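You operate a simulated robot arm through the tools that you are given. There is no shell and no other tool.

You are at the controls of a simulated robot arm. One attempt, no reset.

Task
Reconnect the battery, plus side first, so the strip lamp lights.
Fine: each clamp down on its post and its knob tight; close the red cover before the minus clamp goes on.

The check looks at the end state, three seconds after you hand in, the way a careful person would. Anything else that was tipped, shoved, dropped, spilled or broken makes it a failure. Lids that push on must go on centred and level and be pressed home; caps that screw on are set level and turned clockwise until they are tight.

Robot
A 7-joint arm with a two-finger parallel gripper, fixed in place. Base frame: the origin is at the foot of the arm, x ahead of it, y to its left, z up. Readings come in m, degrees, newtons and seconds.
With the tool pointing down near the work surface it reaches from about 0.2 to 0.74 m from the base axis. Its first joint turns from -166.0 to 166.0 degrees. Payload 1.57 kg.
The tool frame sits at the grasp point between the pads (the TCP): z along the fingers, y along the line on which they close. The tips reach 0.03 m beyond it. The gripper opens to 0.11 m. The fingers are 0.024 m wide and 0.012 m thick; the gripper's body (0.048 by 0.112 m) begins 0.078 m behind the TCP.
Orientation is told as [roll, pitch, yaw] about the base's x, y, z axes, in that order, counted from this pose: with the fingers straight down and closing along the base's y, the tool's x points along the base's -x, its y along +y and its z along -z.

Tools
- The arm moves only by the tool step_arm. Its argument "series" is a list of rows, each a list of 3 entries, a list of its own where there are three numbers: the shift along the base's x, y, z in units of 40 mm (1.0 is 40 mm), then the turn, a rotation vector about the base's x, y, z in units of 4 degrees (1.0 is 4 degrees), then the opening in per cent of the stroke, from 0 (shut) to 100 (fully open). In form: [[[tx, ty, tz], [wx, wy, wz], grip], ...]. A call has 1 to 20 rows; each row shifts and turns the commanded pose from where the row before left it. A call with a number of a shift or a turn outside -1 to 1 is refused whole. A row lasts 0.2 s, in which the tool goes at most 0.05 m and 8.6 degrees; a call with a longer step from one row to the next is refused whole, and so is a gripper value outside its range. Where a pose cannot be reached the arm comes as near as it can. A force on the tool above 40 N (or 10 N above the force at the start of the call, whichever is more), or a blocked arm, ends the call early, and 0.2 s more pass. Each finger travels about 0.045 m/s and halts on what it meets, pressing with about 37 N; the grip force reading is that of the motor and also rises with nothing between the fingers. The clock runs only during rows and for 0.2 s after the last one: add rows that do not move to give the fingers time. The reply holds the time, the measured pose of the TCP, the force on the tool along the base axes, the opening and the grip force, in the units named above and with some noise, with the torque about the TCP (base axes, N m) and any sound that the robot's microphone picked up, and new pictures: "show" is both (left out), scene, wrist or none.
- Cameras (640 x 400 px; columns grow to the right, rows downward): "scene" is fixed at [0.3997, 0.4992, 1.4861]; the picture's right is [-0.32, 0.95, 0.00], its down [0.90, 0.31, -0.31] and it looks along [-0.29, -0.10, -0.95] (base axes); focal length 347 px, centre (320, 200). "wrist" rides on the gripper at [0.07, 0.016, -0.141] in the tool frame; the picture's right is [-0.23, 0.97, 0.00], its down [-0.86, -0.20, -0.48] and it looks along [-0.47, -0.11, 0.88] (tool axes); focal length 222 px, centre (320, 200). There is no depth. A picture from a camera that has moved, and an enlarged one, comes with that camera's place and axes in the base frame and with its lens.
- slide_trunk(by): slides the trunk up (or, below 0, down) by that many m; the arm rides with it, the base frame stays. It gives what a move gives, with no picture.
- inspect(camera, box): a new picture of the part [left, top, right, bottom] of that camera's present view, enlarged. It takes no simulated time.
- sign_off(): hands the job in; it is judged then, once.

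Nothing tells you positions but the pictures and the camera data. Unless the task says otherwise, let go and move clear before handing in.

The tools are called after "Request:" as name(argument=value, ...) on one line, values as JSON. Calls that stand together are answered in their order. step_arm: Moves the arm, as the interface text tells. Its arguments: {"type":"object","properties":{"series":{"type":"array","items":{"type":"array"}},"show":{"type":"string","enum":["both","scene","wrist","none"]}},"required":["series"]} The other tools are called the same way: slide_trunk (by) slides the trunk up or down; inspect (camera, box) takes an enlarged picture of a part of a camera's view; sign_off () hands the job in.

At the start:

```text
time: 0.0
ee_pos: [0.1772, 0.4471, 1.1082]
tool_rot: [0.0, 0.0, 0.0]
contact_force: [-0.4, -0.8, -0.1]
torque: [0.0, 0.01, -0.03]
opening: 0.1099
finger_force: 0.1
trunk travel left (down, up): [-0.5, 0.09]
```

scene: 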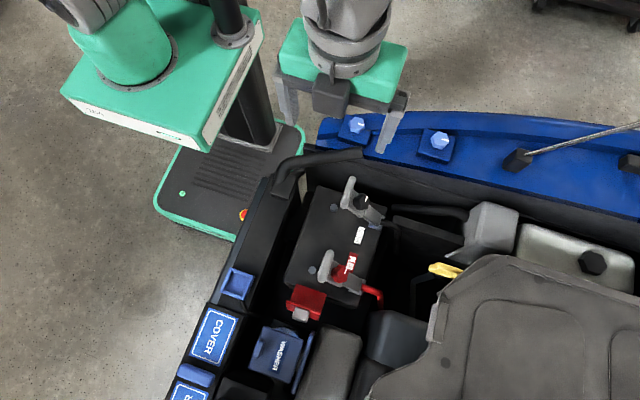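
wrist: 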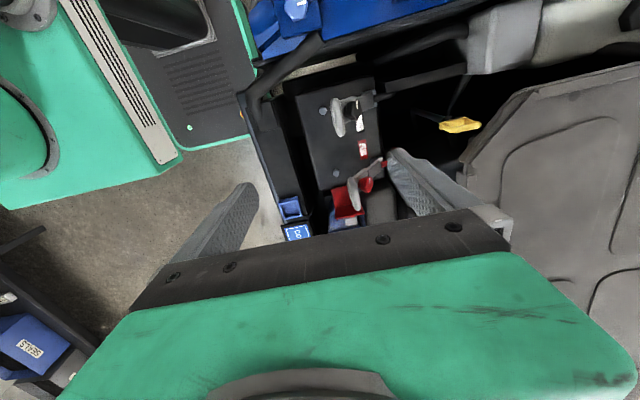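

I see an engine bay with a battery at the centre of the scene view, two clamps (a grey/black minus one and a grey/red plus one) and a red cover. First I'll take enlarged pictures to understand the layout.

Request:
inspect(camera="scene", box=[270, 160, 430, 260])

Request:
inspect(camera="scene", box=[270, 240, 430, 340])

Request:
inspect(camera="wrist", box=[280, 70, 440, 170])

Request:
inspect(camera="wrist", box=[280, 140, 440, 240])

Request:
inspect(camera="scene", box=[160, 240, 400, 400])

Request:
inspect(camera="scene", box=[320, 90, 640, 290])

```text
4.00 times, centred on (350, 210) of scene
camera zoom: at [0.3997, 0.4992, 1.4861], right [-0.32, 0.95, 0.0], down [0.9, 0.31, -0.31], along [-0.29, -0.1, -0.95], focal length 1389 px, centre (200, 160)
```

zoom: 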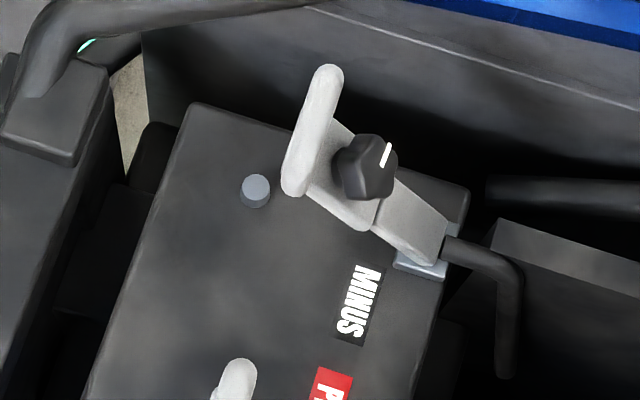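

```text
4.00 times, centred on (350, 290) of scene
camera zoom: at [0.3997, 0.4992, 1.4861], right [-0.32, 0.95, 0.0], down [0.9, 0.31, -0.31], along [-0.29, -0.1, -0.95], focal length 1389 px, centre (200, -160)
```

zoom: 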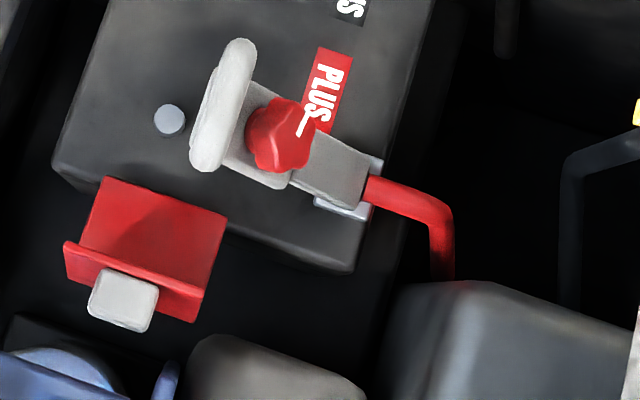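

```text
4.00 times, centred on (360, 120) of wrist
camera zoom: at [0.108, 0.4623, 1.2499], right [0.23, 0.97, 0.0], down [0.86, -0.2, 0.48], along [0.47, -0.11, -0.88], focal length 888 px, centre (160, 520)
```

zoom: 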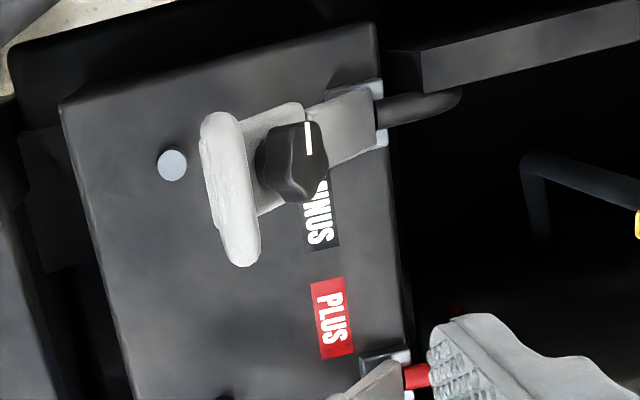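

```text
4.00 times, centred on (360, 190) of wrist
camera zoom: at [0.108, 0.4623, 1.2499], right [0.23, 0.97, 0.0], down [0.86, -0.2, 0.48], along [0.47, -0.11, -0.88], focal length 888 px, centre (160, 240)
```

zoom: 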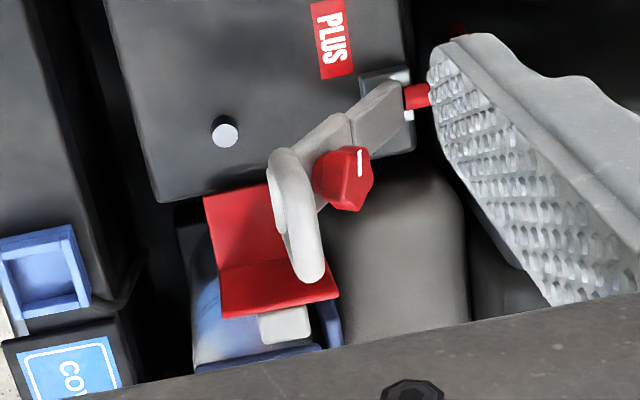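

```text
2.50 times, centred on (280, 320) of scene
camera zoom: at [0.3997, 0.4992, 1.4861], right [-0.32, 0.95, 0.0], down [0.9, 0.31, -0.31], along [-0.29, -0.1, -0.95], focal length 868 px, centre (420, -100)
```

zoom: 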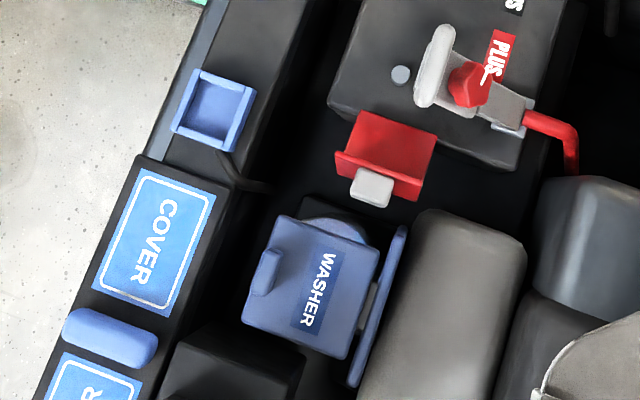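

```text
2.00 times, centred on (480, 190) of scene
camera zoom: at [0.3997, 0.4992, 1.4861], right [-0.32, 0.95, 0.0], down [0.9, 0.31, -0.31], along [-0.29, -0.1, -0.95], focal length 694 px, centre (0, 220)
```

zoom: 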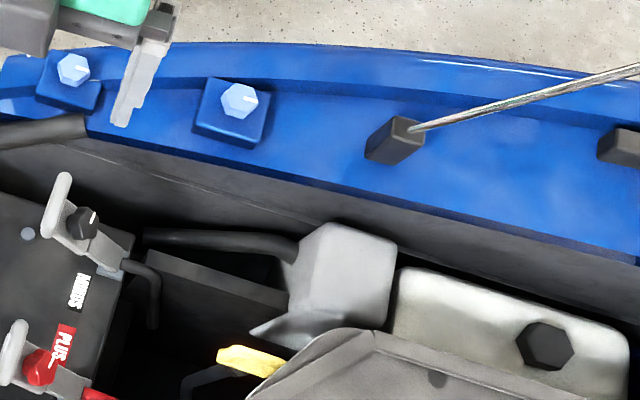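

The posts triangulate to about (0.172, 0.454, 0.72) for minus and (0.323, 0.454, 0.72) for plus. Both levers stand up at about 60° on hinges near y≈0.56, with T-handles near z≈0.85. I'll bring the trunk down a little and look closer before touching anything.

Request:
slide_trunk(by=-0.12)

```text
time: 1.5
ee_pos: [0.1781, 0.4463, 0.9883]
tool_rot: [0.0, 0.0, 0.0]
contact_force: [-0.1, -0.4, -0.1]
torque: [0.03, 0.01, 0.0]
opening: 0.1098
finger_force: 0.0
trunk travel left (down, up): [-0.38, 0.21]
```

The trunk slid down cleanly and the TCP is at z≈0.988. Next I'll close the fingers, move back in x and take a look at the clamps and cover.

Request:
step_arm(series=[[[0, 0, 0], [0, 0, 0], 60], [[0.5, 0, 0], [0, 0, 0], 30], [[0.5, 0, 0], [0, 0, 0], 0], [[0, 0, 0], [0, 0, 0], 0], [[0, 0, 0], [0, 0, 0], 0], [[0, 0, 0], [0, 0, 0], 0]])

```text
time: 2.9
ee_pos: [0.2177, 0.4463, 0.9894]
tool_rot: [0.0, -0.1, 0.0]
contact_force: [-0.2, 0.4, -0.5]
torque: [0.02, -0.05, 0.01]
opening: 0.0
finger_force: 5.7
trunk travel left (down, up): [-0.38, 0.21]
camera wrist: at [0.1478, 0.462, 1.1306], right [0.23, 0.97, 0.0], down [0.86, -0.2, 0.48], along [0.47, -0.11, -0.88], focal length 222 px, centre (320, 200)
```

scene: 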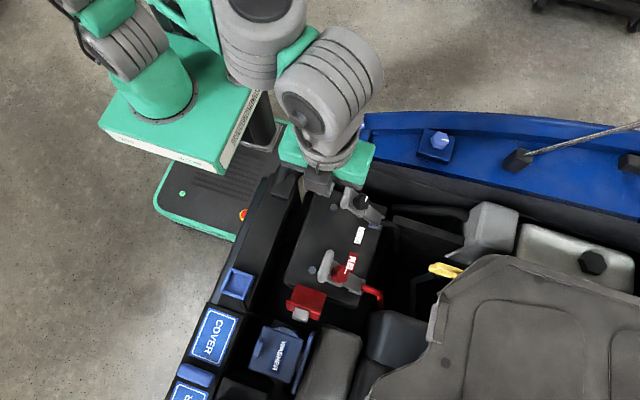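
wrist: 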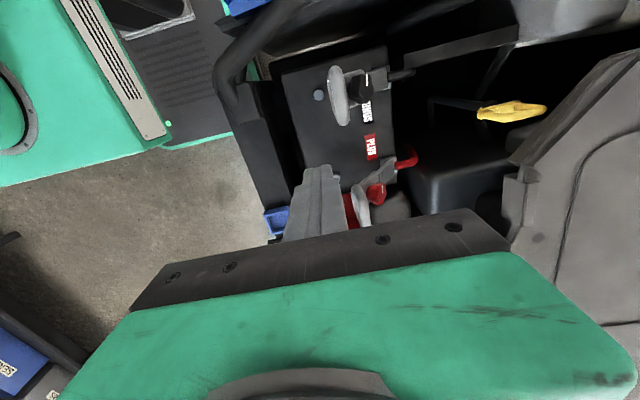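

The gripper body hides the plus clamp from the wrist camera. I'll move ahead in x at this height so the camera sits over the plus clamp and cover.

Request:
step_arm(series=[[[1, 0, 0], [0, 0, 0], 0], [[1, 0, 0], [0, 0, 0], 0], [[1, 0, 0], [0, 0, 0], 0], [[1, 0, 0], [0, 0, 0], 0], [[0.5, 0, 0], [0, 0, 0], 0], [[0, 0, 0], [0, 0, 0], 0]])

```text
time: 4.3
ee_pos: [0.3984, 0.4467, 0.989]
tool_rot: [0.0, 0.1, 0.1]
contact_force: [-0.1, 0.5, 0.2]
torque: [0.0, -0.01, -0.01]
opening: 0.0
finger_force: 21.3
trunk travel left (down, up): [-0.38, 0.21]
camera wrist: at [0.3284, 0.4628, 1.1302], right [0.23, 0.97, 0.0], down [0.86, -0.2, 0.48], along [0.47, -0.11, -0.88], focal length 222 px, centre (320, 200)
```

scene: 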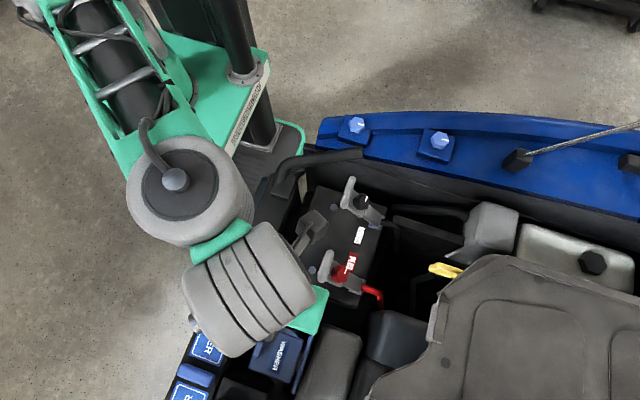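
wrist: 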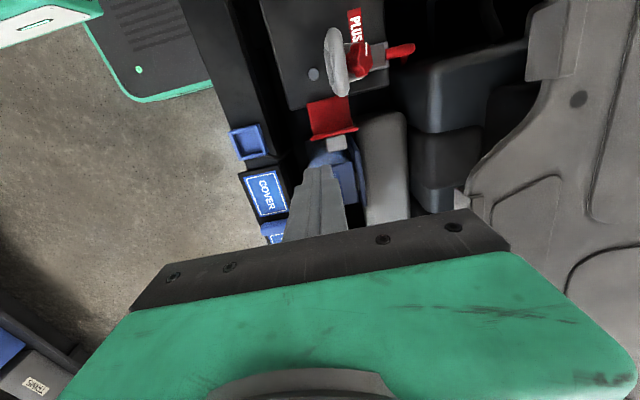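

Request:
inspect(camera="wrist", box=[270, 20, 430, 120])

Request:
inspect(camera="wrist", box=[260, 80, 420, 180])

Request:
inspect(camera="scene", box=[270, 160, 430, 260])

```text
4.00 times, centred on (350, 70) of wrist
camera zoom: at [0.3284, 0.4628, 1.1302], right [0.23, 0.97, 0.0], down [0.86, -0.2, 0.48], along [0.47, -0.11, -0.88], focal length 888 px, centre (200, 720)
```

zoom: 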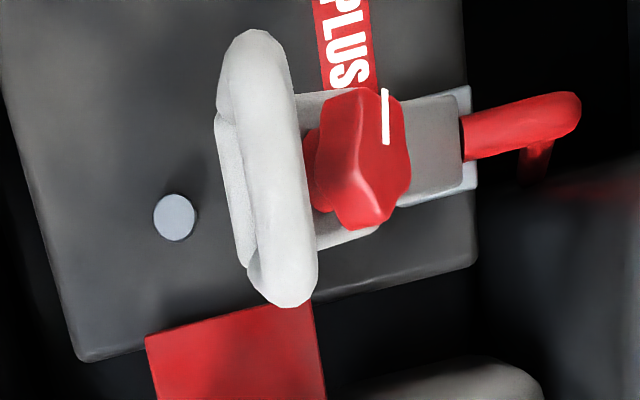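

```text
4.00 times, centred on (340, 130) of wrist
camera zoom: at [0.3284, 0.4628, 1.1302], right [0.23, 0.97, 0.0], down [0.86, -0.2, 0.48], along [0.47, -0.11, -0.88], focal length 888 px, centre (240, 480)
```

zoom: 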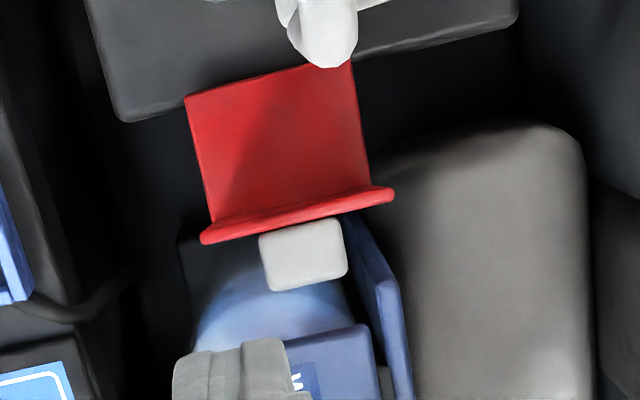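

```text
4.00 times, centred on (350, 210) of scene
camera zoom: at [0.3997, 0.4992, 1.4861], right [-0.32, 0.95, 0.0], down [0.9, 0.31, -0.31], along [-0.29, -0.1, -0.95], focal length 1389 px, centre (200, 160)
```

zoom: 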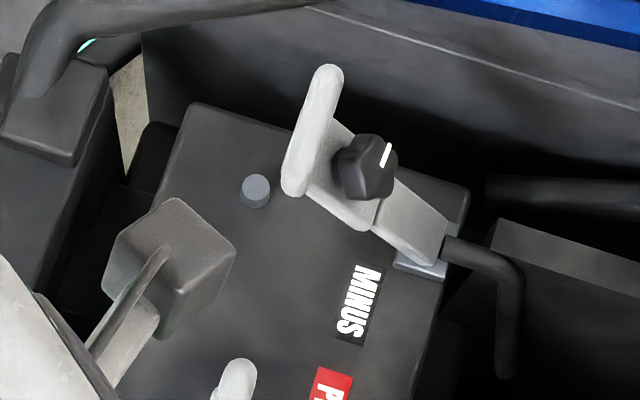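

The red cover stands open past the battery's +x edge. Its lower edge is near (0.362, 0.43–0.50, 0.70) and its lip and tab are near (0.41, 0.466, 0.80). The plus T-handle is near (0.320, 0.483, 0.851), with the knob next to it on the +y side. I'll bring the closed fingers just above the +y side of that handle.

Request:
step_arm(series=[[[-0.65, 0.57, -0.2], [0, 0, 0], 0], [[-0.65, 0.57, -0.4], [0, 0, 0], 0], [[-0.65, 0.57, -0.6], [0, 0, 0], 0], [[0, 0, -0.5], [0, 0, 0], 0], [[0, 0, 0], [0, 0, 0], 0]])

Request:
inspect(camera="scene", box=[270, 220, 430, 320])

Request:
inspect(camera="wrist", box=[200, 100, 440, 250])

```text
time: 5.5
ee_pos: [0.321, 0.5155, 0.9205]
tool_rot: [0.0, 0.0, -0.1]
contact_force: [0.3, 0.0, 0.4]
torque: [-0.03, 0.05, -0.02]
opening: 0.0
finger_force: 20.9
trunk travel left (down, up): [-0.38, 0.21]
camera wrist: at [0.2506, 0.5312, 1.0616], right [0.23, 0.97, 0.0], down [0.85, -0.2, 0.48], along [0.47, -0.11, -0.88], focal length 222 px, centre (320, 200)
```

scene: 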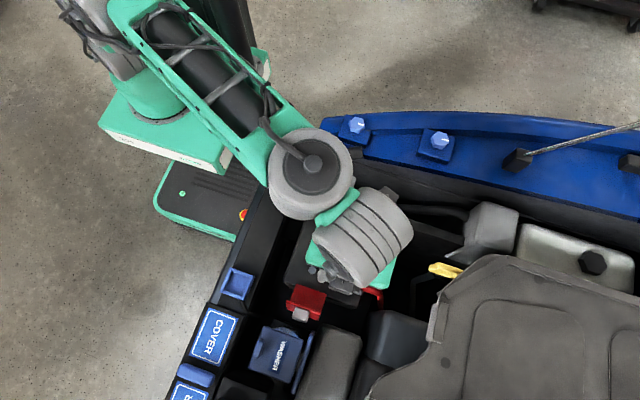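
wrist: 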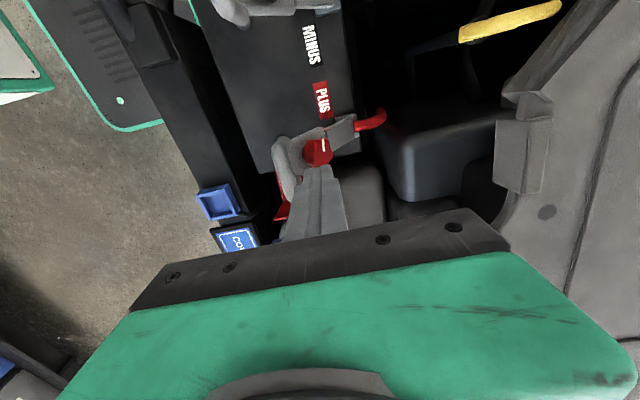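

```text
4.00 times, centred on (350, 270) of scene
camera zoom: at [0.3997, 0.4992, 1.4861], right [-0.32, 0.95, 0.0], down [0.9, 0.31, -0.31], along [-0.29, -0.1, -0.95], focal length 1389 px, centre (200, -80)
```

zoom: 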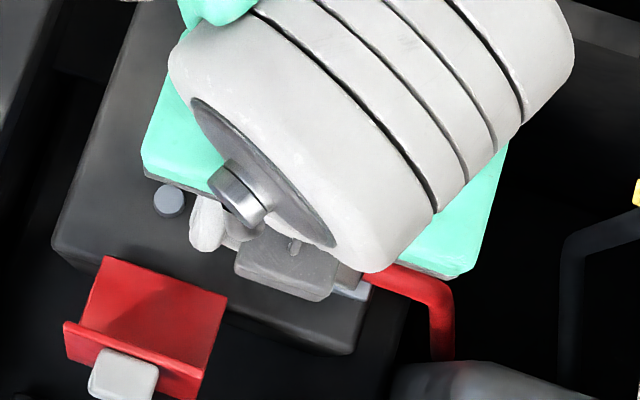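

```text
2.67 times, centred on (320, 175) of wrist
camera zoom: at [0.2506, 0.5312, 1.0616], right [0.23, 0.97, 0.0], down [0.85, -0.2, 0.48], along [0.47, -0.11, -0.88], focal length 592 px, centre (320, 267)
```

zoom: 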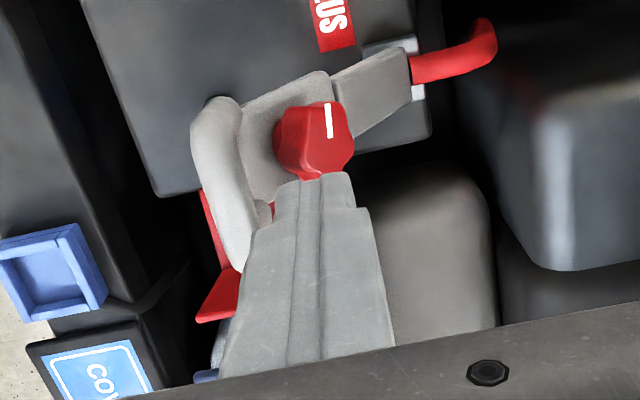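

The knob matches (0.321, 0.513, 0.82) and the handle bar lies along x at y≈0.484, z≈0.85. I'll drop the fingertips to bar height on its +y side and start pushing it toward −y, watching the force.

Request:
step_arm(series=[[[0, 0, -0.47], [0, 0, 0], 0], [[0, 0, -0.47], [0, 0, 0], 0], [[0, -0.2, 0], [0, 0, 0], 0], [[0, -0.2, 0], [0, 0, 0], 0], [[0, -0.2, -0.05], [0, 0, 0], 0], [[0, -0.2, -0.1], [0, 0, 0], 0]])

Request:
inspect(camera="wrist", box=[200, 100, 440, 250])

```text
time: 6.9
ee_pos: [0.3198, 0.4831, 0.8772]
tool_rot: [0.0, 0.0, 0.0]
contact_force: [-1.0, 0.6, -0.1]
torque: [-0.02, 0.01, 0.05]
opening: 0.0
finger_force: 20.8
trunk travel left (down, up): [-0.38, 0.21]
camera wrist: at [0.2499, 0.4986, 1.0182], right [0.23, 0.97, 0.0], down [0.85, -0.2, 0.48], along [0.47, -0.11, -0.88], focal length 222 px, centre (320, 200)
```

scene: 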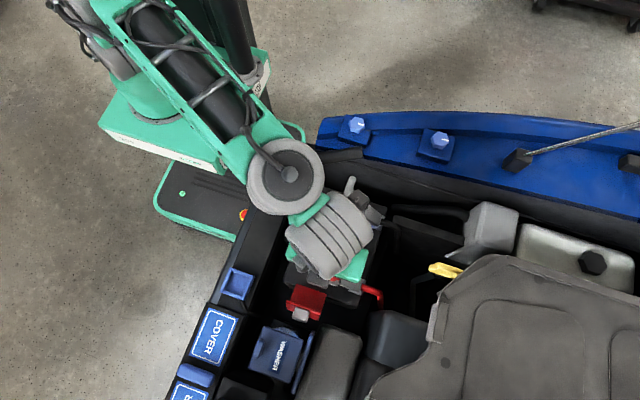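
wrist: 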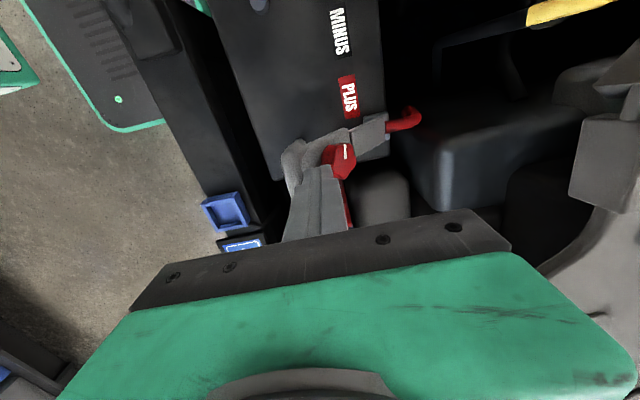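

```text
2.67 times, centred on (320, 175) of wrist
camera zoom: at [0.2499, 0.4986, 1.0182], right [0.23, 0.97, 0.0], down [0.85, -0.2, 0.48], along [0.47, -0.11, -0.88], focal length 592 px, centre (320, 267)
```

zoom: 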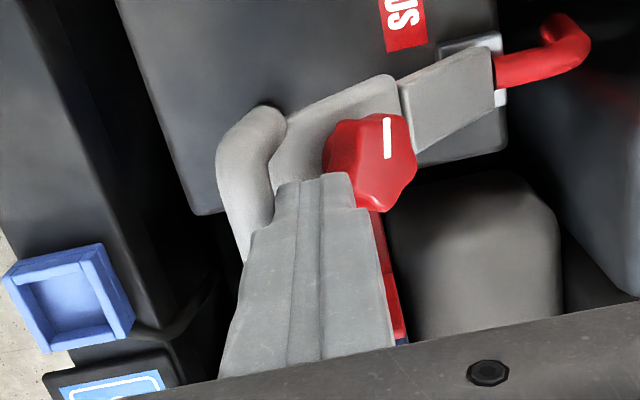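

The lever is moving with almost no resistance; the knob has shifted from y≈0.513 to 0.50. I'll keep following the arc down toward −y.

Request:
step_arm(series=[[[0, -0.29, -0.24], [0, 0, 0], 0], [[0, -0.33, -0.19], [0, 0, 0], 0], [[0, -0.31, -0.23], [0, 0, 0], 0], [[0, -0.29, -0.25], [0, 0, 0], 0], [[0, -0.12, -0.14], [0, 0, 0], 0]], show="wrist")

Request:
inspect(camera="wrist", box=[200, 100, 440, 250])

Request:
inspect(camera="scene", box=[270, 220, 430, 320])

```text
time: 7.7
ee_pos: [0.32, 0.4525, 0.8484]
tool_rot: [0.3, -0.1, 0.4]
contact_force: [1.0, 19.8, -16.1]
torque: [0.55, -0.01, 0.08]
opening: 0.0
finger_force: 20.9
trunk travel left (down, up): [-0.38, 0.21]
stopped in row 4: the force on the tool passed its limit at 46 N (the readings are from after the stop); the commanded pose is now the measured one
camera wrist: at [0.2495, 0.4665, 0.9897], right [0.22, 0.98, 0.01], down [0.86, -0.2, 0.48], along [0.47, -0.1, -0.88], focal length 222 px, centre (320, 200)
```

wrist: 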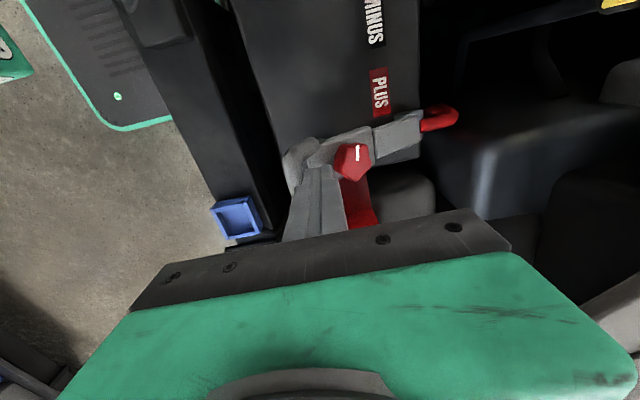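

```text
2.67 times, centred on (320, 175) of wrist
camera zoom: at [0.2495, 0.4665, 0.9897], right [0.22, 0.98, 0.01], down [0.86, -0.2, 0.48], along [0.47, -0.1, -0.88], focal length 592 px, centre (320, 267)
```

zoom: 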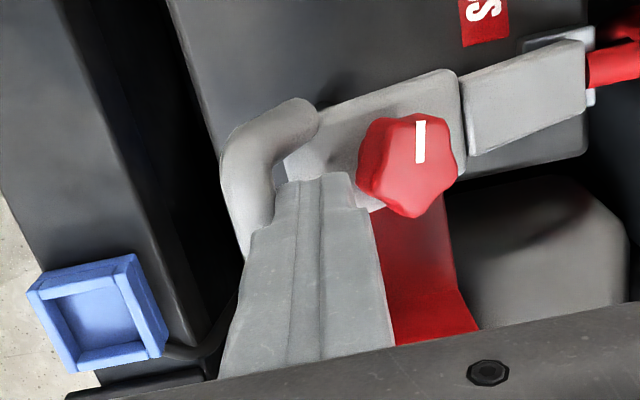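

```text
4.00 times, centred on (350, 270) of scene
camera zoom: at [0.3997, 0.4992, 1.4861], right [-0.32, 0.95, 0.0], down [0.9, 0.31, -0.31], along [-0.29, -0.1, -0.95], focal length 1389 px, centre (200, -80)
```

zoom: 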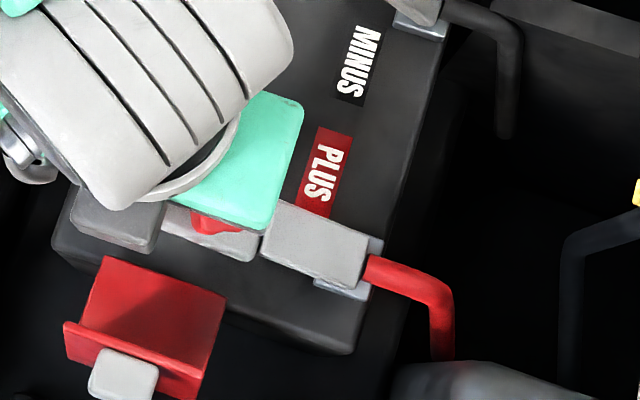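

The push stalled. The bar is moving down more steeply than my path, so it drags on the finger face. I'll back off to +y, go up, and look at where the handle now sits so I can push on it from above.

Request:
step_arm(series=[[[0, 0.12, 0], [0, 0, 0], 0], [[0, 0.05, 0.6], [0, 0, 0], 0], [[0, 0, 0.9], [0, 0, 0], 0], [[0.5, -0.5, 0.9], [0, 0, 0], 0], [[1, -0.5, 0.3], [0, 0, 0], 0], [[0, 0, 0], [0, 0, 0], 0]])

Request:
inspect(camera="wrist", box=[240, 40, 480, 190])

Request:
inspect(camera="scene", box=[270, 220, 430, 320])

```text
time: 9.1
ee_pos: [0.38, 0.4149, 0.9597]
tool_rot: [0.3, -0.1, 0.2]
contact_force: [0.3, 0.1, -0.7]
torque: [0.02, -0.01, -0.01]
opening: 0.0
finger_force: 21.3
trunk travel left (down, up): [-0.38, 0.21]
camera wrist: at [0.3104, 0.43, 1.1004], right [0.22, 0.97, 0.01], down [0.85, -0.2, 0.48], along [0.47, -0.1, -0.88], focal length 222 px, centre (320, 200)
```

scene: 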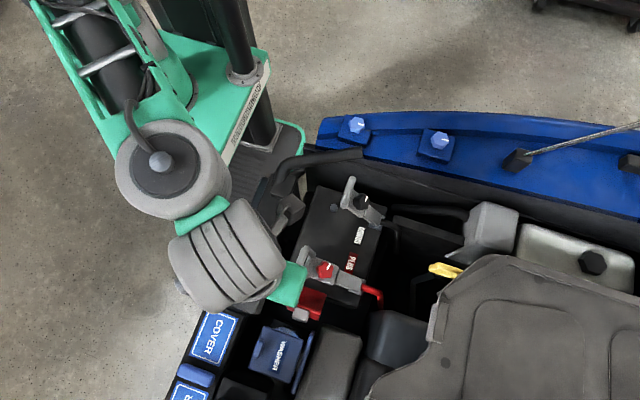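
wrist: 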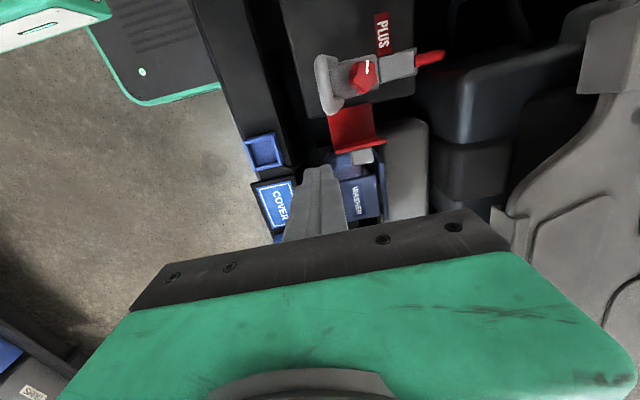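

```text
2.67 times, centred on (360, 115) of wrist
camera zoom: at [0.3104, 0.43, 1.1004], right [0.22, 0.97, 0.01], down [0.85, -0.2, 0.48], along [0.47, -0.1, -0.88], focal length 592 px, centre (213, 427)
```

zoom: 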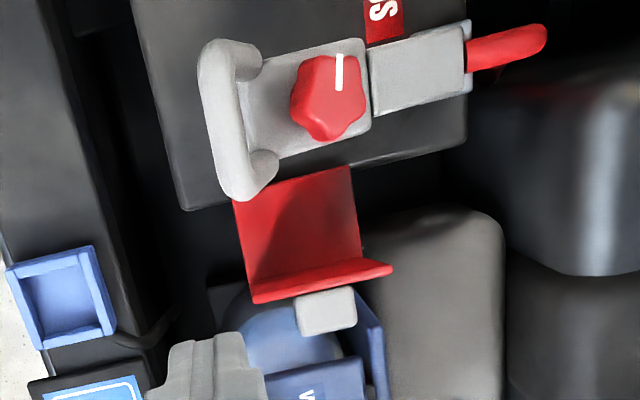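

```text
4.00 times, centred on (350, 270) of scene
camera zoom: at [0.3997, 0.4992, 1.4861], right [-0.32, 0.95, 0.0], down [0.9, 0.31, -0.31], along [-0.29, -0.1, -0.95], focal length 1389 px, centre (200, -80)
```

zoom: 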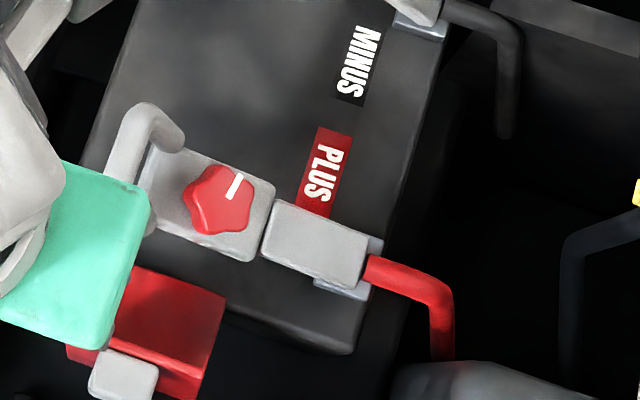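

The lever is well on its way: knob now near (0.321, 0.483, 0.782) and handle bar near (0.319, 0.434, 0.81). I'll go above the bar and press it down from the top.

Request:
step_arm(series=[[[-0.75, 0.25, -0.5], [0, 0, 0], 0], [[-0.75, 0.25, -0.9], [0, 0, 0], 0], [[0, 0, -0.5], [0, 0, 0], 0], [[0, 0, -0.3], [0, 0, 0], 0], [[0, -0.04, -0.15], [0, 0, 0], 0], [[0, -0.05, -0.15], [0, 0, 0], 0]], show="wrist")

Request:
inspect(camera="wrist", box=[200, 100, 440, 250])

Request:
inspect(camera="scene", box=[270, 220, 430, 320])

```text
time: 10.5
ee_pos: [0.3189, 0.4324, 0.8591]
tool_rot: [0.3, -0.1, 0.1]
contact_force: [0.0, -0.4, 0.9]
torque: [-0.05, -0.03, 0.02]
opening: 0.0
finger_force: 21.3
trunk travel left (down, up): [-0.38, 0.21]
camera wrist: at [0.2495, 0.4467, 0.9997], right [0.22, 0.97, 0.01], down [0.85, -0.2, 0.48], along [0.47, -0.1, -0.88], focal length 222 px, centre (320, 200)
```

wrist: 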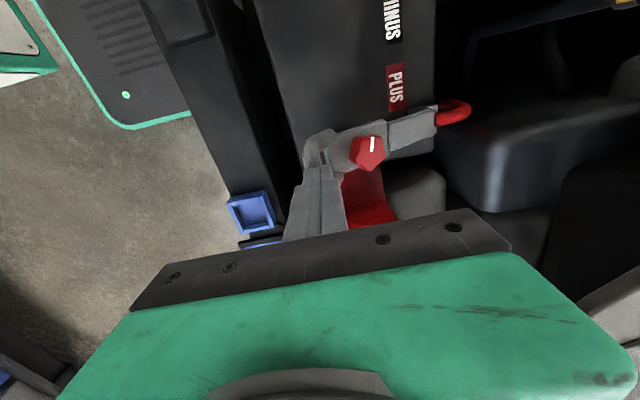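

```text
2.67 times, centred on (320, 175) of wrist
camera zoom: at [0.2495, 0.4467, 0.9997], right [0.22, 0.97, 0.01], down [0.85, -0.2, 0.48], along [0.47, -0.1, -0.88], focal length 592 px, centre (320, 267)
```

zoom: 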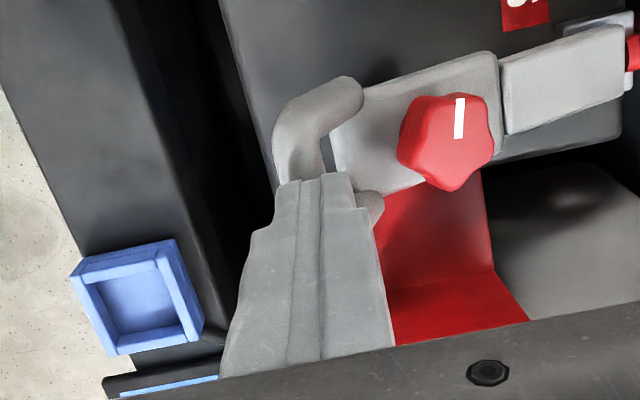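

```text
4.00 times, centred on (350, 270) of scene
camera zoom: at [0.3997, 0.4992, 1.4861], right [-0.32, 0.95, 0.0], down [0.9, 0.31, -0.31], along [-0.29, -0.1, -0.95], focal length 1389 px, centre (200, -80)
```

zoom: 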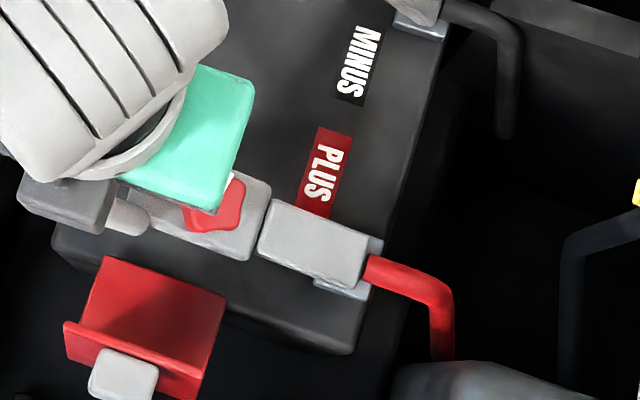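

No contact yet, with the tips at z≈0.829 just above the bar. I'll continue down in small steps.

Request:
step_arm(series=[[[0, -0.05, -0.2], [0, 0, 0], 0], [[0, -0.06, -0.2], [0, 0, 0], 0], [[0, -0.07, -0.2], [0, 0, 0], 0], [[0, -0.07, -0.2], [0, 0, 0], 0]], show="wrist")

Request:
inspect(camera="wrist", box=[200, 100, 440, 250])

```text
time: 11.5
ee_pos: [0.3198, 0.4228, 0.828]
tool_rot: [0.5, -0.1, 0.2]
contact_force: [-0.2, 0.3, 0.6]
torque: [0.0, 0.0, 0.01]
opening: 0.0002
finger_force: 21.3
trunk travel left (down, up): [-0.38, 0.21]
camera wrist: at [0.2497, 0.4365, 0.9684], right [0.22, 0.97, 0.01], down [0.85, -0.2, 0.48], along [0.47, -0.1, -0.88], focal length 222 px, centre (320, 200)
```

wrist: 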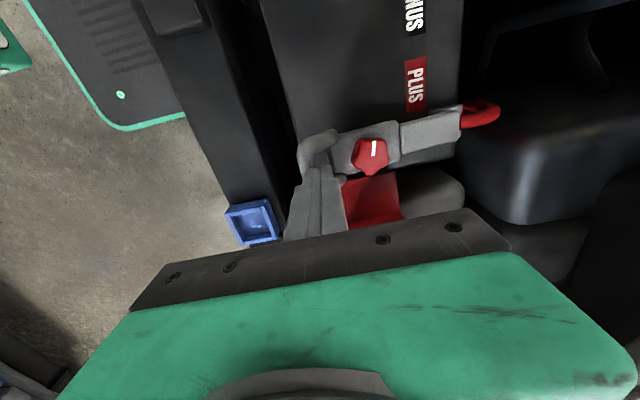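

```text
2.67 times, centred on (320, 175) of wrist
camera zoom: at [0.2497, 0.4365, 0.9684], right [0.22, 0.97, 0.01], down [0.85, -0.2, 0.48], along [0.47, -0.1, -0.88], focal length 592 px, centre (320, 267)
```

zoom: 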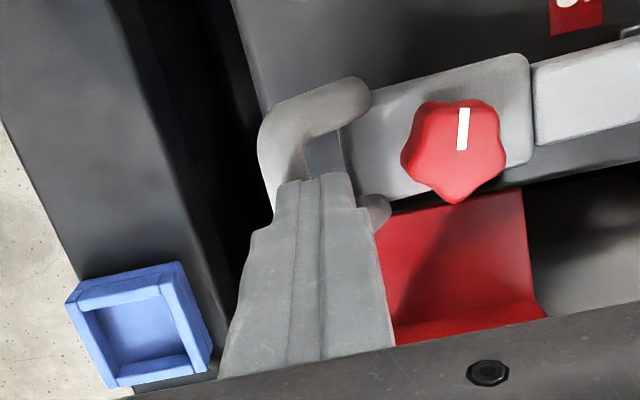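

The knob has come to about (0.469, 0.772) with very little force, so the lever is still coming down. I'll keep pressing along the arc.

Request:
step_arm(series=[[[0, -0.06, -0.2], [0, 0, 0], 0], [[0, -0.05, -0.2], [0, 0, 0], 0], [[0, -0.04, -0.2], [0, 0, 0], 0], [[0, -0.03, -0.2], [0, 0, 0], 0]], show="wrist")

Request:
inspect(camera="wrist", box=[200, 100, 440, 250])

Request:
inspect(camera="scene", box=[270, 220, 430, 320])

```text
time: 12.5
ee_pos: [0.3211, 0.4167, 0.8065]
tool_rot: [1.1, -0.6, 0.3]
contact_force: [-9.3, -12.2, 22.9]
torque: [-0.56, 0.5, 0.04]
opening: 0.0
finger_force: 21.8
trunk travel left (down, up): [-0.38, 0.21]
stopped in row 4: the force on the tool passed its limit at 48 N (the readings are from after the stop); the commanded pose is now the measured one
camera wrist: at [0.249, 0.4295, 0.9476], right [0.22, 0.97, 0.02], down [0.85, -0.2, 0.48], along [0.47, -0.09, -0.88], focal length 222 px, centre (320, 200)
```

wrist: 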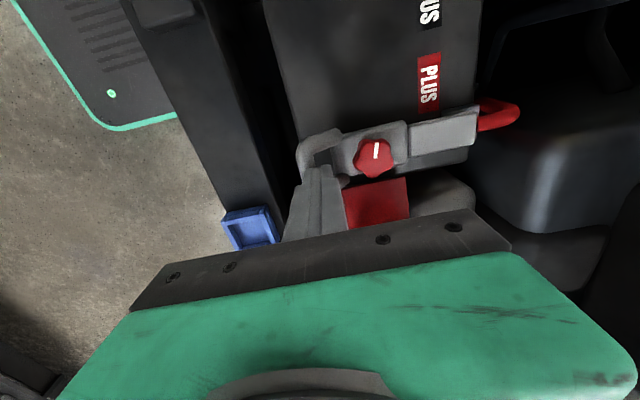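

```text
2.67 times, centred on (320, 175) of wrist
camera zoom: at [0.249, 0.4295, 0.9476], right [0.22, 0.97, 0.02], down [0.85, -0.2, 0.48], along [0.47, -0.09, -0.88], focal length 592 px, centre (320, 267)
```

zoom: 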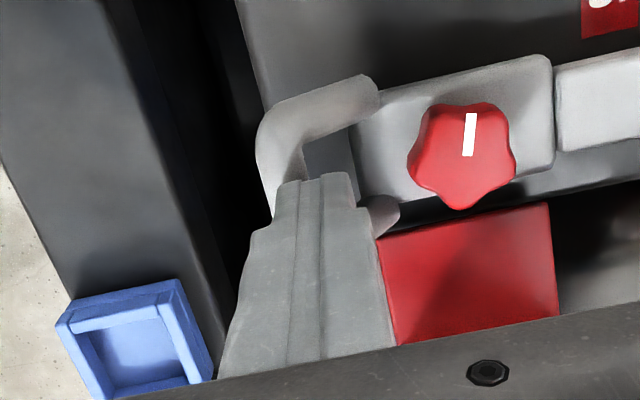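

```text
4.00 times, centred on (350, 270) of scene
camera zoom: at [0.3997, 0.4992, 1.4861], right [-0.32, 0.95, 0.0], down [0.9, 0.31, -0.31], along [-0.29, -0.1, -0.95], focal length 1389 px, centre (200, -80)
```

zoom: 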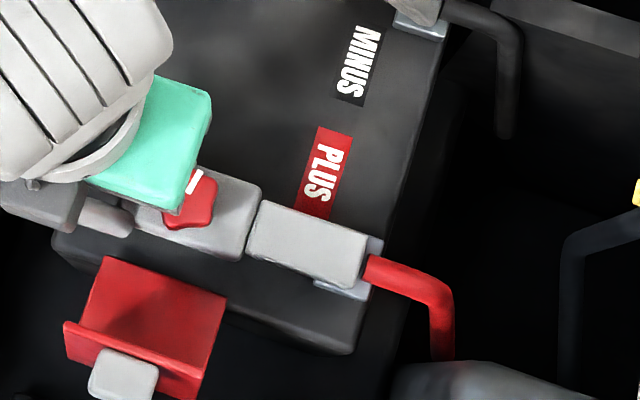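

The press met a stiff stop at about 48 N with the tips at z≈0.777. I'll lift away and check whether the clamp is seated on the post.

Request:
step_arm(series=[[[0, 0, 0.5], [0, 0, 0], 0], [[0, 0, 1], [-0.25, 0.15, 0], 0], [[0.5, 0, 1], [0, 0, 0], 0], [[1, 0, 1], [0, 0, 0], 0], [[0.5, 0, 0.3], [0, 0, 0], 0], [[0, 0, 0], [0, 0, 0], 0]])

Request:
inspect(camera="wrist", box=[240, 40, 480, 190])

Request:
inspect(camera="scene", box=[270, 220, 430, 320])

```text
refused: row 4 steps farther than a row can; nothing moved
```

```text
2.67 times, centred on (360, 115) of wrist
camera zoom: at [0.249, 0.4295, 0.9476], right [0.22, 0.97, 0.02], down [0.85, -0.2, 0.48], along [0.47, -0.09, -0.88], focal length 592 px, centre (213, 427)
```

zoom: 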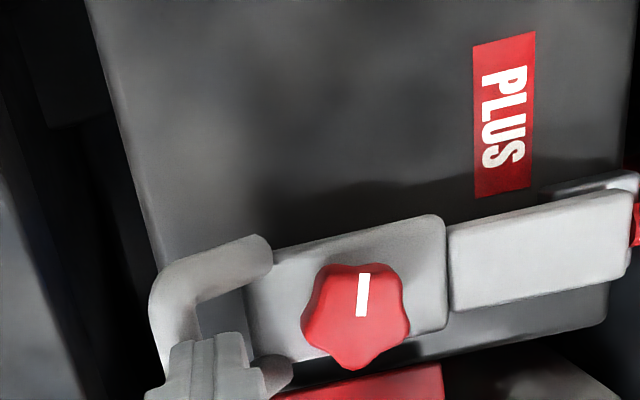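

```text
4.00 times, centred on (350, 270) of scene
camera zoom: at [0.3997, 0.4992, 1.4861], right [-0.32, 0.95, 0.0], down [0.9, 0.31, -0.31], along [-0.29, -0.1, -0.95], focal length 1389 px, centre (200, -80)
```

zoom: 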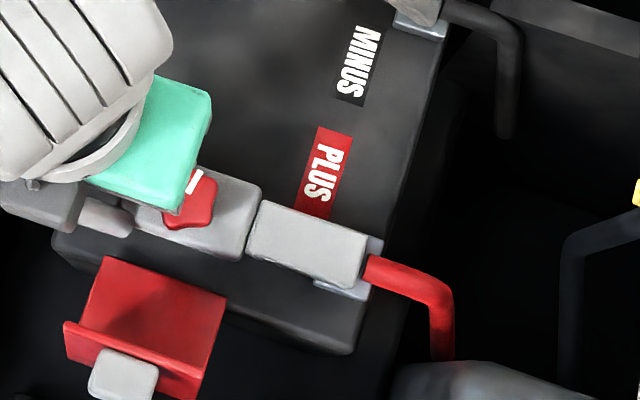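

The lift was refused because one step was too long, so nothing has moved. I'll repeat it with shorter steps.

Request:
step_arm(series=[[[0, 0, 0.5], [0, 0, 0], 0], [[0, 0, 0.9], [-0.25, 0.15, 0], 0], [[0.4, 0, 0.9], [0, 0, 0], 0], [[0.8, 0, 0.8], [0, 0, 0], 0], [[0.8, 0, 0.3], [0, 0, 0], 0], [[0, 0, 0], [0, 0, 0], 0]])

Request:
inspect(camera="wrist", box=[240, 20, 480, 170])

Request:
inspect(camera="scene", box=[270, 220, 430, 320])

```text
time: 13.9
ee_pos: [0.4025, 0.418, 0.9396]
tool_rot: [-0.2, 0.2, 0.2]
contact_force: [0.1, -0.3, -0.1]
torque: [0.03, 0.01, -0.01]
opening: 0.0002
finger_force: 21.2
trunk travel left (down, up): [-0.38, 0.21]
camera wrist: at [0.3325, 0.4333, 1.0815], right [0.22, 0.97, 0.0], down [0.86, -0.19, 0.48], along [0.46, -0.11, -0.88], focal length 222 px, centre (320, 200)
```

scene: 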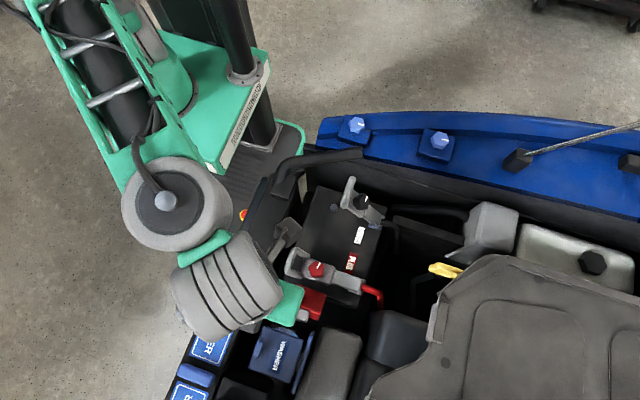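
wrist: 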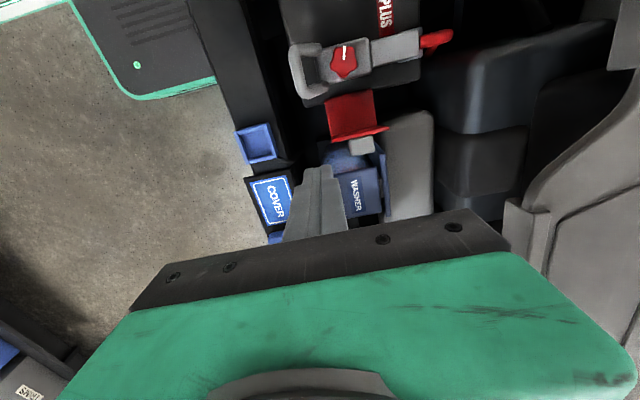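

```text
2.67 times, centred on (360, 95) of wrist
camera zoom: at [0.3325, 0.4333, 1.0815], right [0.22, 0.97, 0.0], down [0.86, -0.19, 0.48], along [0.46, -0.11, -0.88], focal length 592 px, centre (213, 480)
```

zoom: 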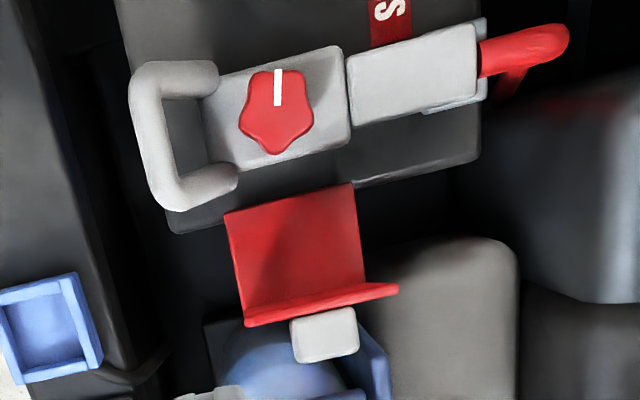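

```text
4.00 times, centred on (350, 270) of scene
camera zoom: at [0.3997, 0.4992, 1.4861], right [-0.32, 0.95, 0.0], down [0.9, 0.31, -0.31], along [-0.29, -0.1, -0.95], focal length 1389 px, centre (200, -80)
```

zoom: 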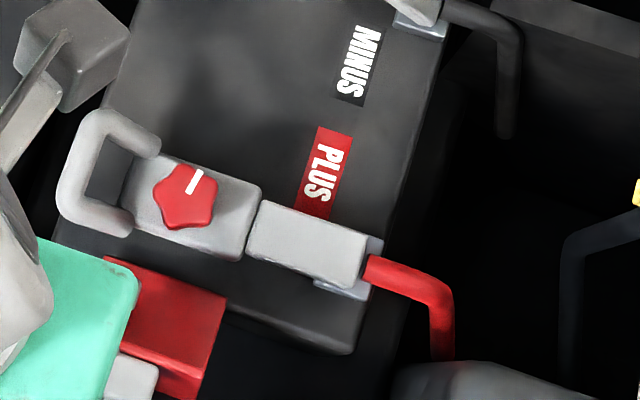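

The clamp looks nearly level, but the knob top is near y≈0.465, z≈0.75. That suggests it may still be a few degrees short of seated, likely needing a firm push onto the post. I'll press again on the bar, more slowly, and watch how force and travel go together.

Request:
step_arm(series=[[[-0.8, -0.05, -0.6], [0, 0, 0], 0], [[-0.8, -0.05, -0.8], [0, 0, 0], 0], [[-0.4, 0, -0.9], [0, 0, 0], 0], [[0, 0, -0.9], [0, 0, 0], 0], [[0, 0, -0.4], [0, 0, 0], 0], [[0, 0, 0], [0, 0, 0], 0]], show="none")

```text
time: 15.2
ee_pos: [0.3215, 0.4139, 0.8057]
tool_rot: [0.4, -0.1, 0.1]
contact_force: [-7.6, -13.4, 25.4]
torque: [-0.54, 0.48, 0.09]
opening: 0.0001
finger_force: 21.1
trunk travel left (down, up): [-0.38, 0.21]
stopped in row 6: the force on the tool passed its limit at 48 N (the readings are from after the stop); the commanded pose is now the measured one
```

The bar stopped again at the same height (tips ≈0.776). I'll look at the clamp while lightly loaded, to judge whether it is level and seated.

Request:
step_arm(series=[[[0, 0, -0.02], [0, 0, 0], 0], [[0, 0, -0.02], [0, 0, 0], 0], [[0, 0, -0.02], [0, 0, 0], 0]], show="wrist")

Request:
inspect(camera="wrist", box=[280, 80, 480, 205])

Request:
inspect(camera="scene", box=[280, 240, 380, 302])

```text
time: 15.6
ee_pos: [0.3224, 0.4143, 0.8057]
tool_rot: [0.5, -0.1, 0.3]
contact_force: [-6.7, -12.2, 21.2]
torque: [-0.46, 0.48, 0.08]
opening: 0.0002
finger_force: 21.4
trunk travel left (down, up): [-0.38, 0.21]
stopped in row 2: the force on the tool passed its limit at 41 N (the readings are from after the stop); the commanded pose is now the measured one
camera wrist: at [0.2525, 0.4286, 0.9477], right [0.22, 0.97, 0.01], down [0.85, -0.2, 0.48], along [0.47, -0.1, -0.88], focal length 222 px, centre (320, 200)
```

wrist: 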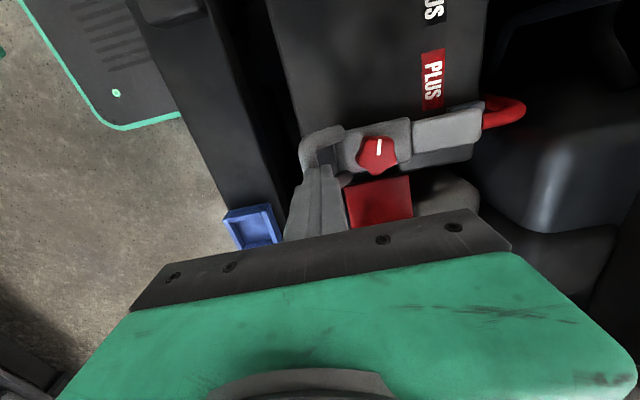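

```text
3.20 times, centred on (380, 142) of wrist
camera zoom: at [0.2525, 0.4286, 0.9477], right [0.22, 0.97, 0.01], down [0.85, -0.2, 0.48], along [0.47, -0.1, -0.88], focal length 711 px, centre (128, 384)
```

zoom: 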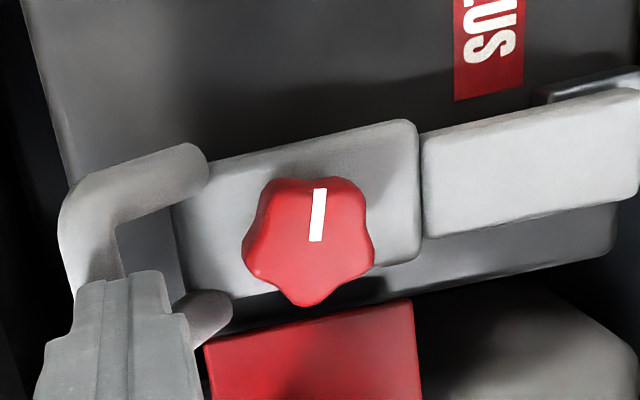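

```text
6.40 times, centred on (330, 271) of scene
camera zoom: at [0.3997, 0.4992, 1.4861], right [-0.32, 0.95, 0.0], down [0.9, 0.31, -0.31], along [-0.29, -0.1, -0.95], focal length 2222 px, centre (256, -254)
```

zoom: 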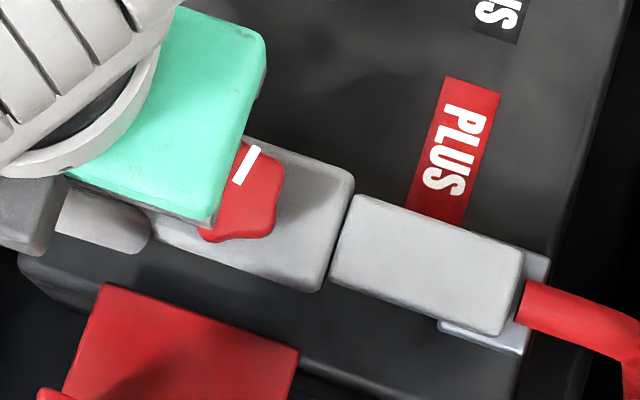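

That is a hard stop, with no travel as force rises from 29 to 41 N. I'll retreat to a vantage with a wide baseline to the scene camera so I can measure the clamp's tilt properly.

Request:
step_arm(series=[[[0, 0, 0.5], [0, 0, 0], 0], [[0, 0, 0.9], [-0.1, 0, 0], 0], [[-0.4, -0.2, 0.9], [0, 0, 0], 0], [[-0.7, -0.3, 0.9], [0, 0, 0], 0], [[-0.7, -0.3, 0.8], [0, 0, 0], 0], [[-0.3, 0, 0.5], [0, 0, 0], 0], [[0, 0, 0], [0, 0, 0], 0]])

Request:
inspect(camera="wrist", box=[300, 100, 500, 225])

Request:
inspect(camera="scene", box=[280, 235, 380, 297])

```text
time: 17.2
ee_pos: [0.2407, 0.3855, 0.9831]
tool_rot: [-0.1, -0.1, 0.2]
contact_force: [0.1, 0.4, 0.7]
torque: [0.01, 0.04, 0.04]
opening: 0.0
finger_force: 21.7
trunk travel left (down, up): [-0.38, 0.21]
camera wrist: at [0.1704, 0.3999, 1.1255], right [0.22, 0.97, 0.0], down [0.86, -0.2, 0.48], along [0.47, -0.11, -0.88], focal length 222 px, centre (320, 200)
```

scene: 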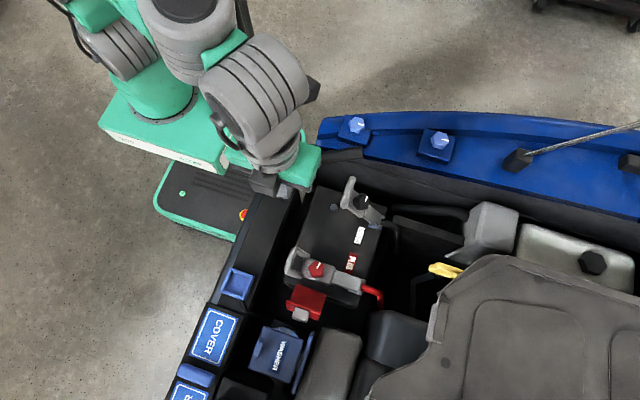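
wrist: 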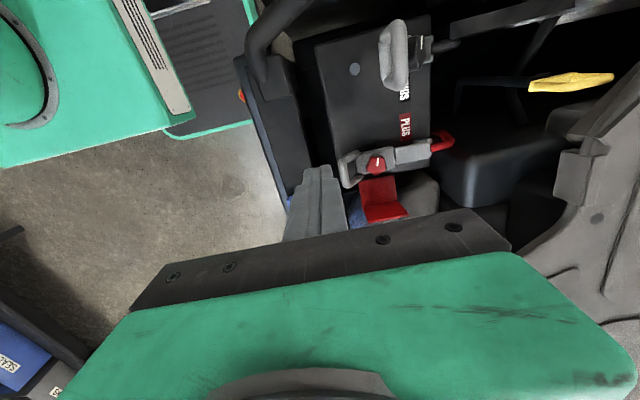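

```text
3.20 times, centred on (400, 162) of wrist
camera zoom: at [0.1704, 0.3999, 1.1255], right [0.22, 0.97, 0.0], down [0.86, -0.2, 0.48], along [0.47, -0.11, -0.88], focal length 711 px, centre (64, 320)
```

zoom: 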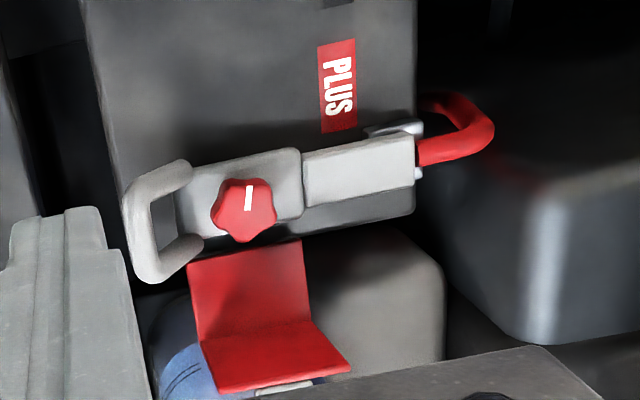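

```text
6.40 times, centred on (330, 266) of scene
camera zoom: at [0.3997, 0.4992, 1.4861], right [-0.32, 0.95, 0.0], down [0.9, 0.31, -0.31], along [-0.29, -0.1, -0.95], focal length 2222 px, centre (256, -222)
```

zoom: 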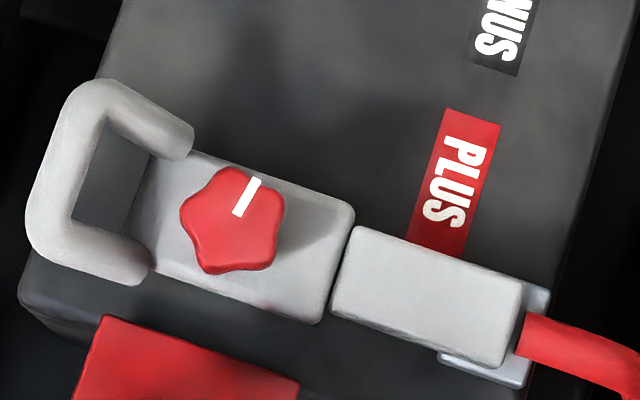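

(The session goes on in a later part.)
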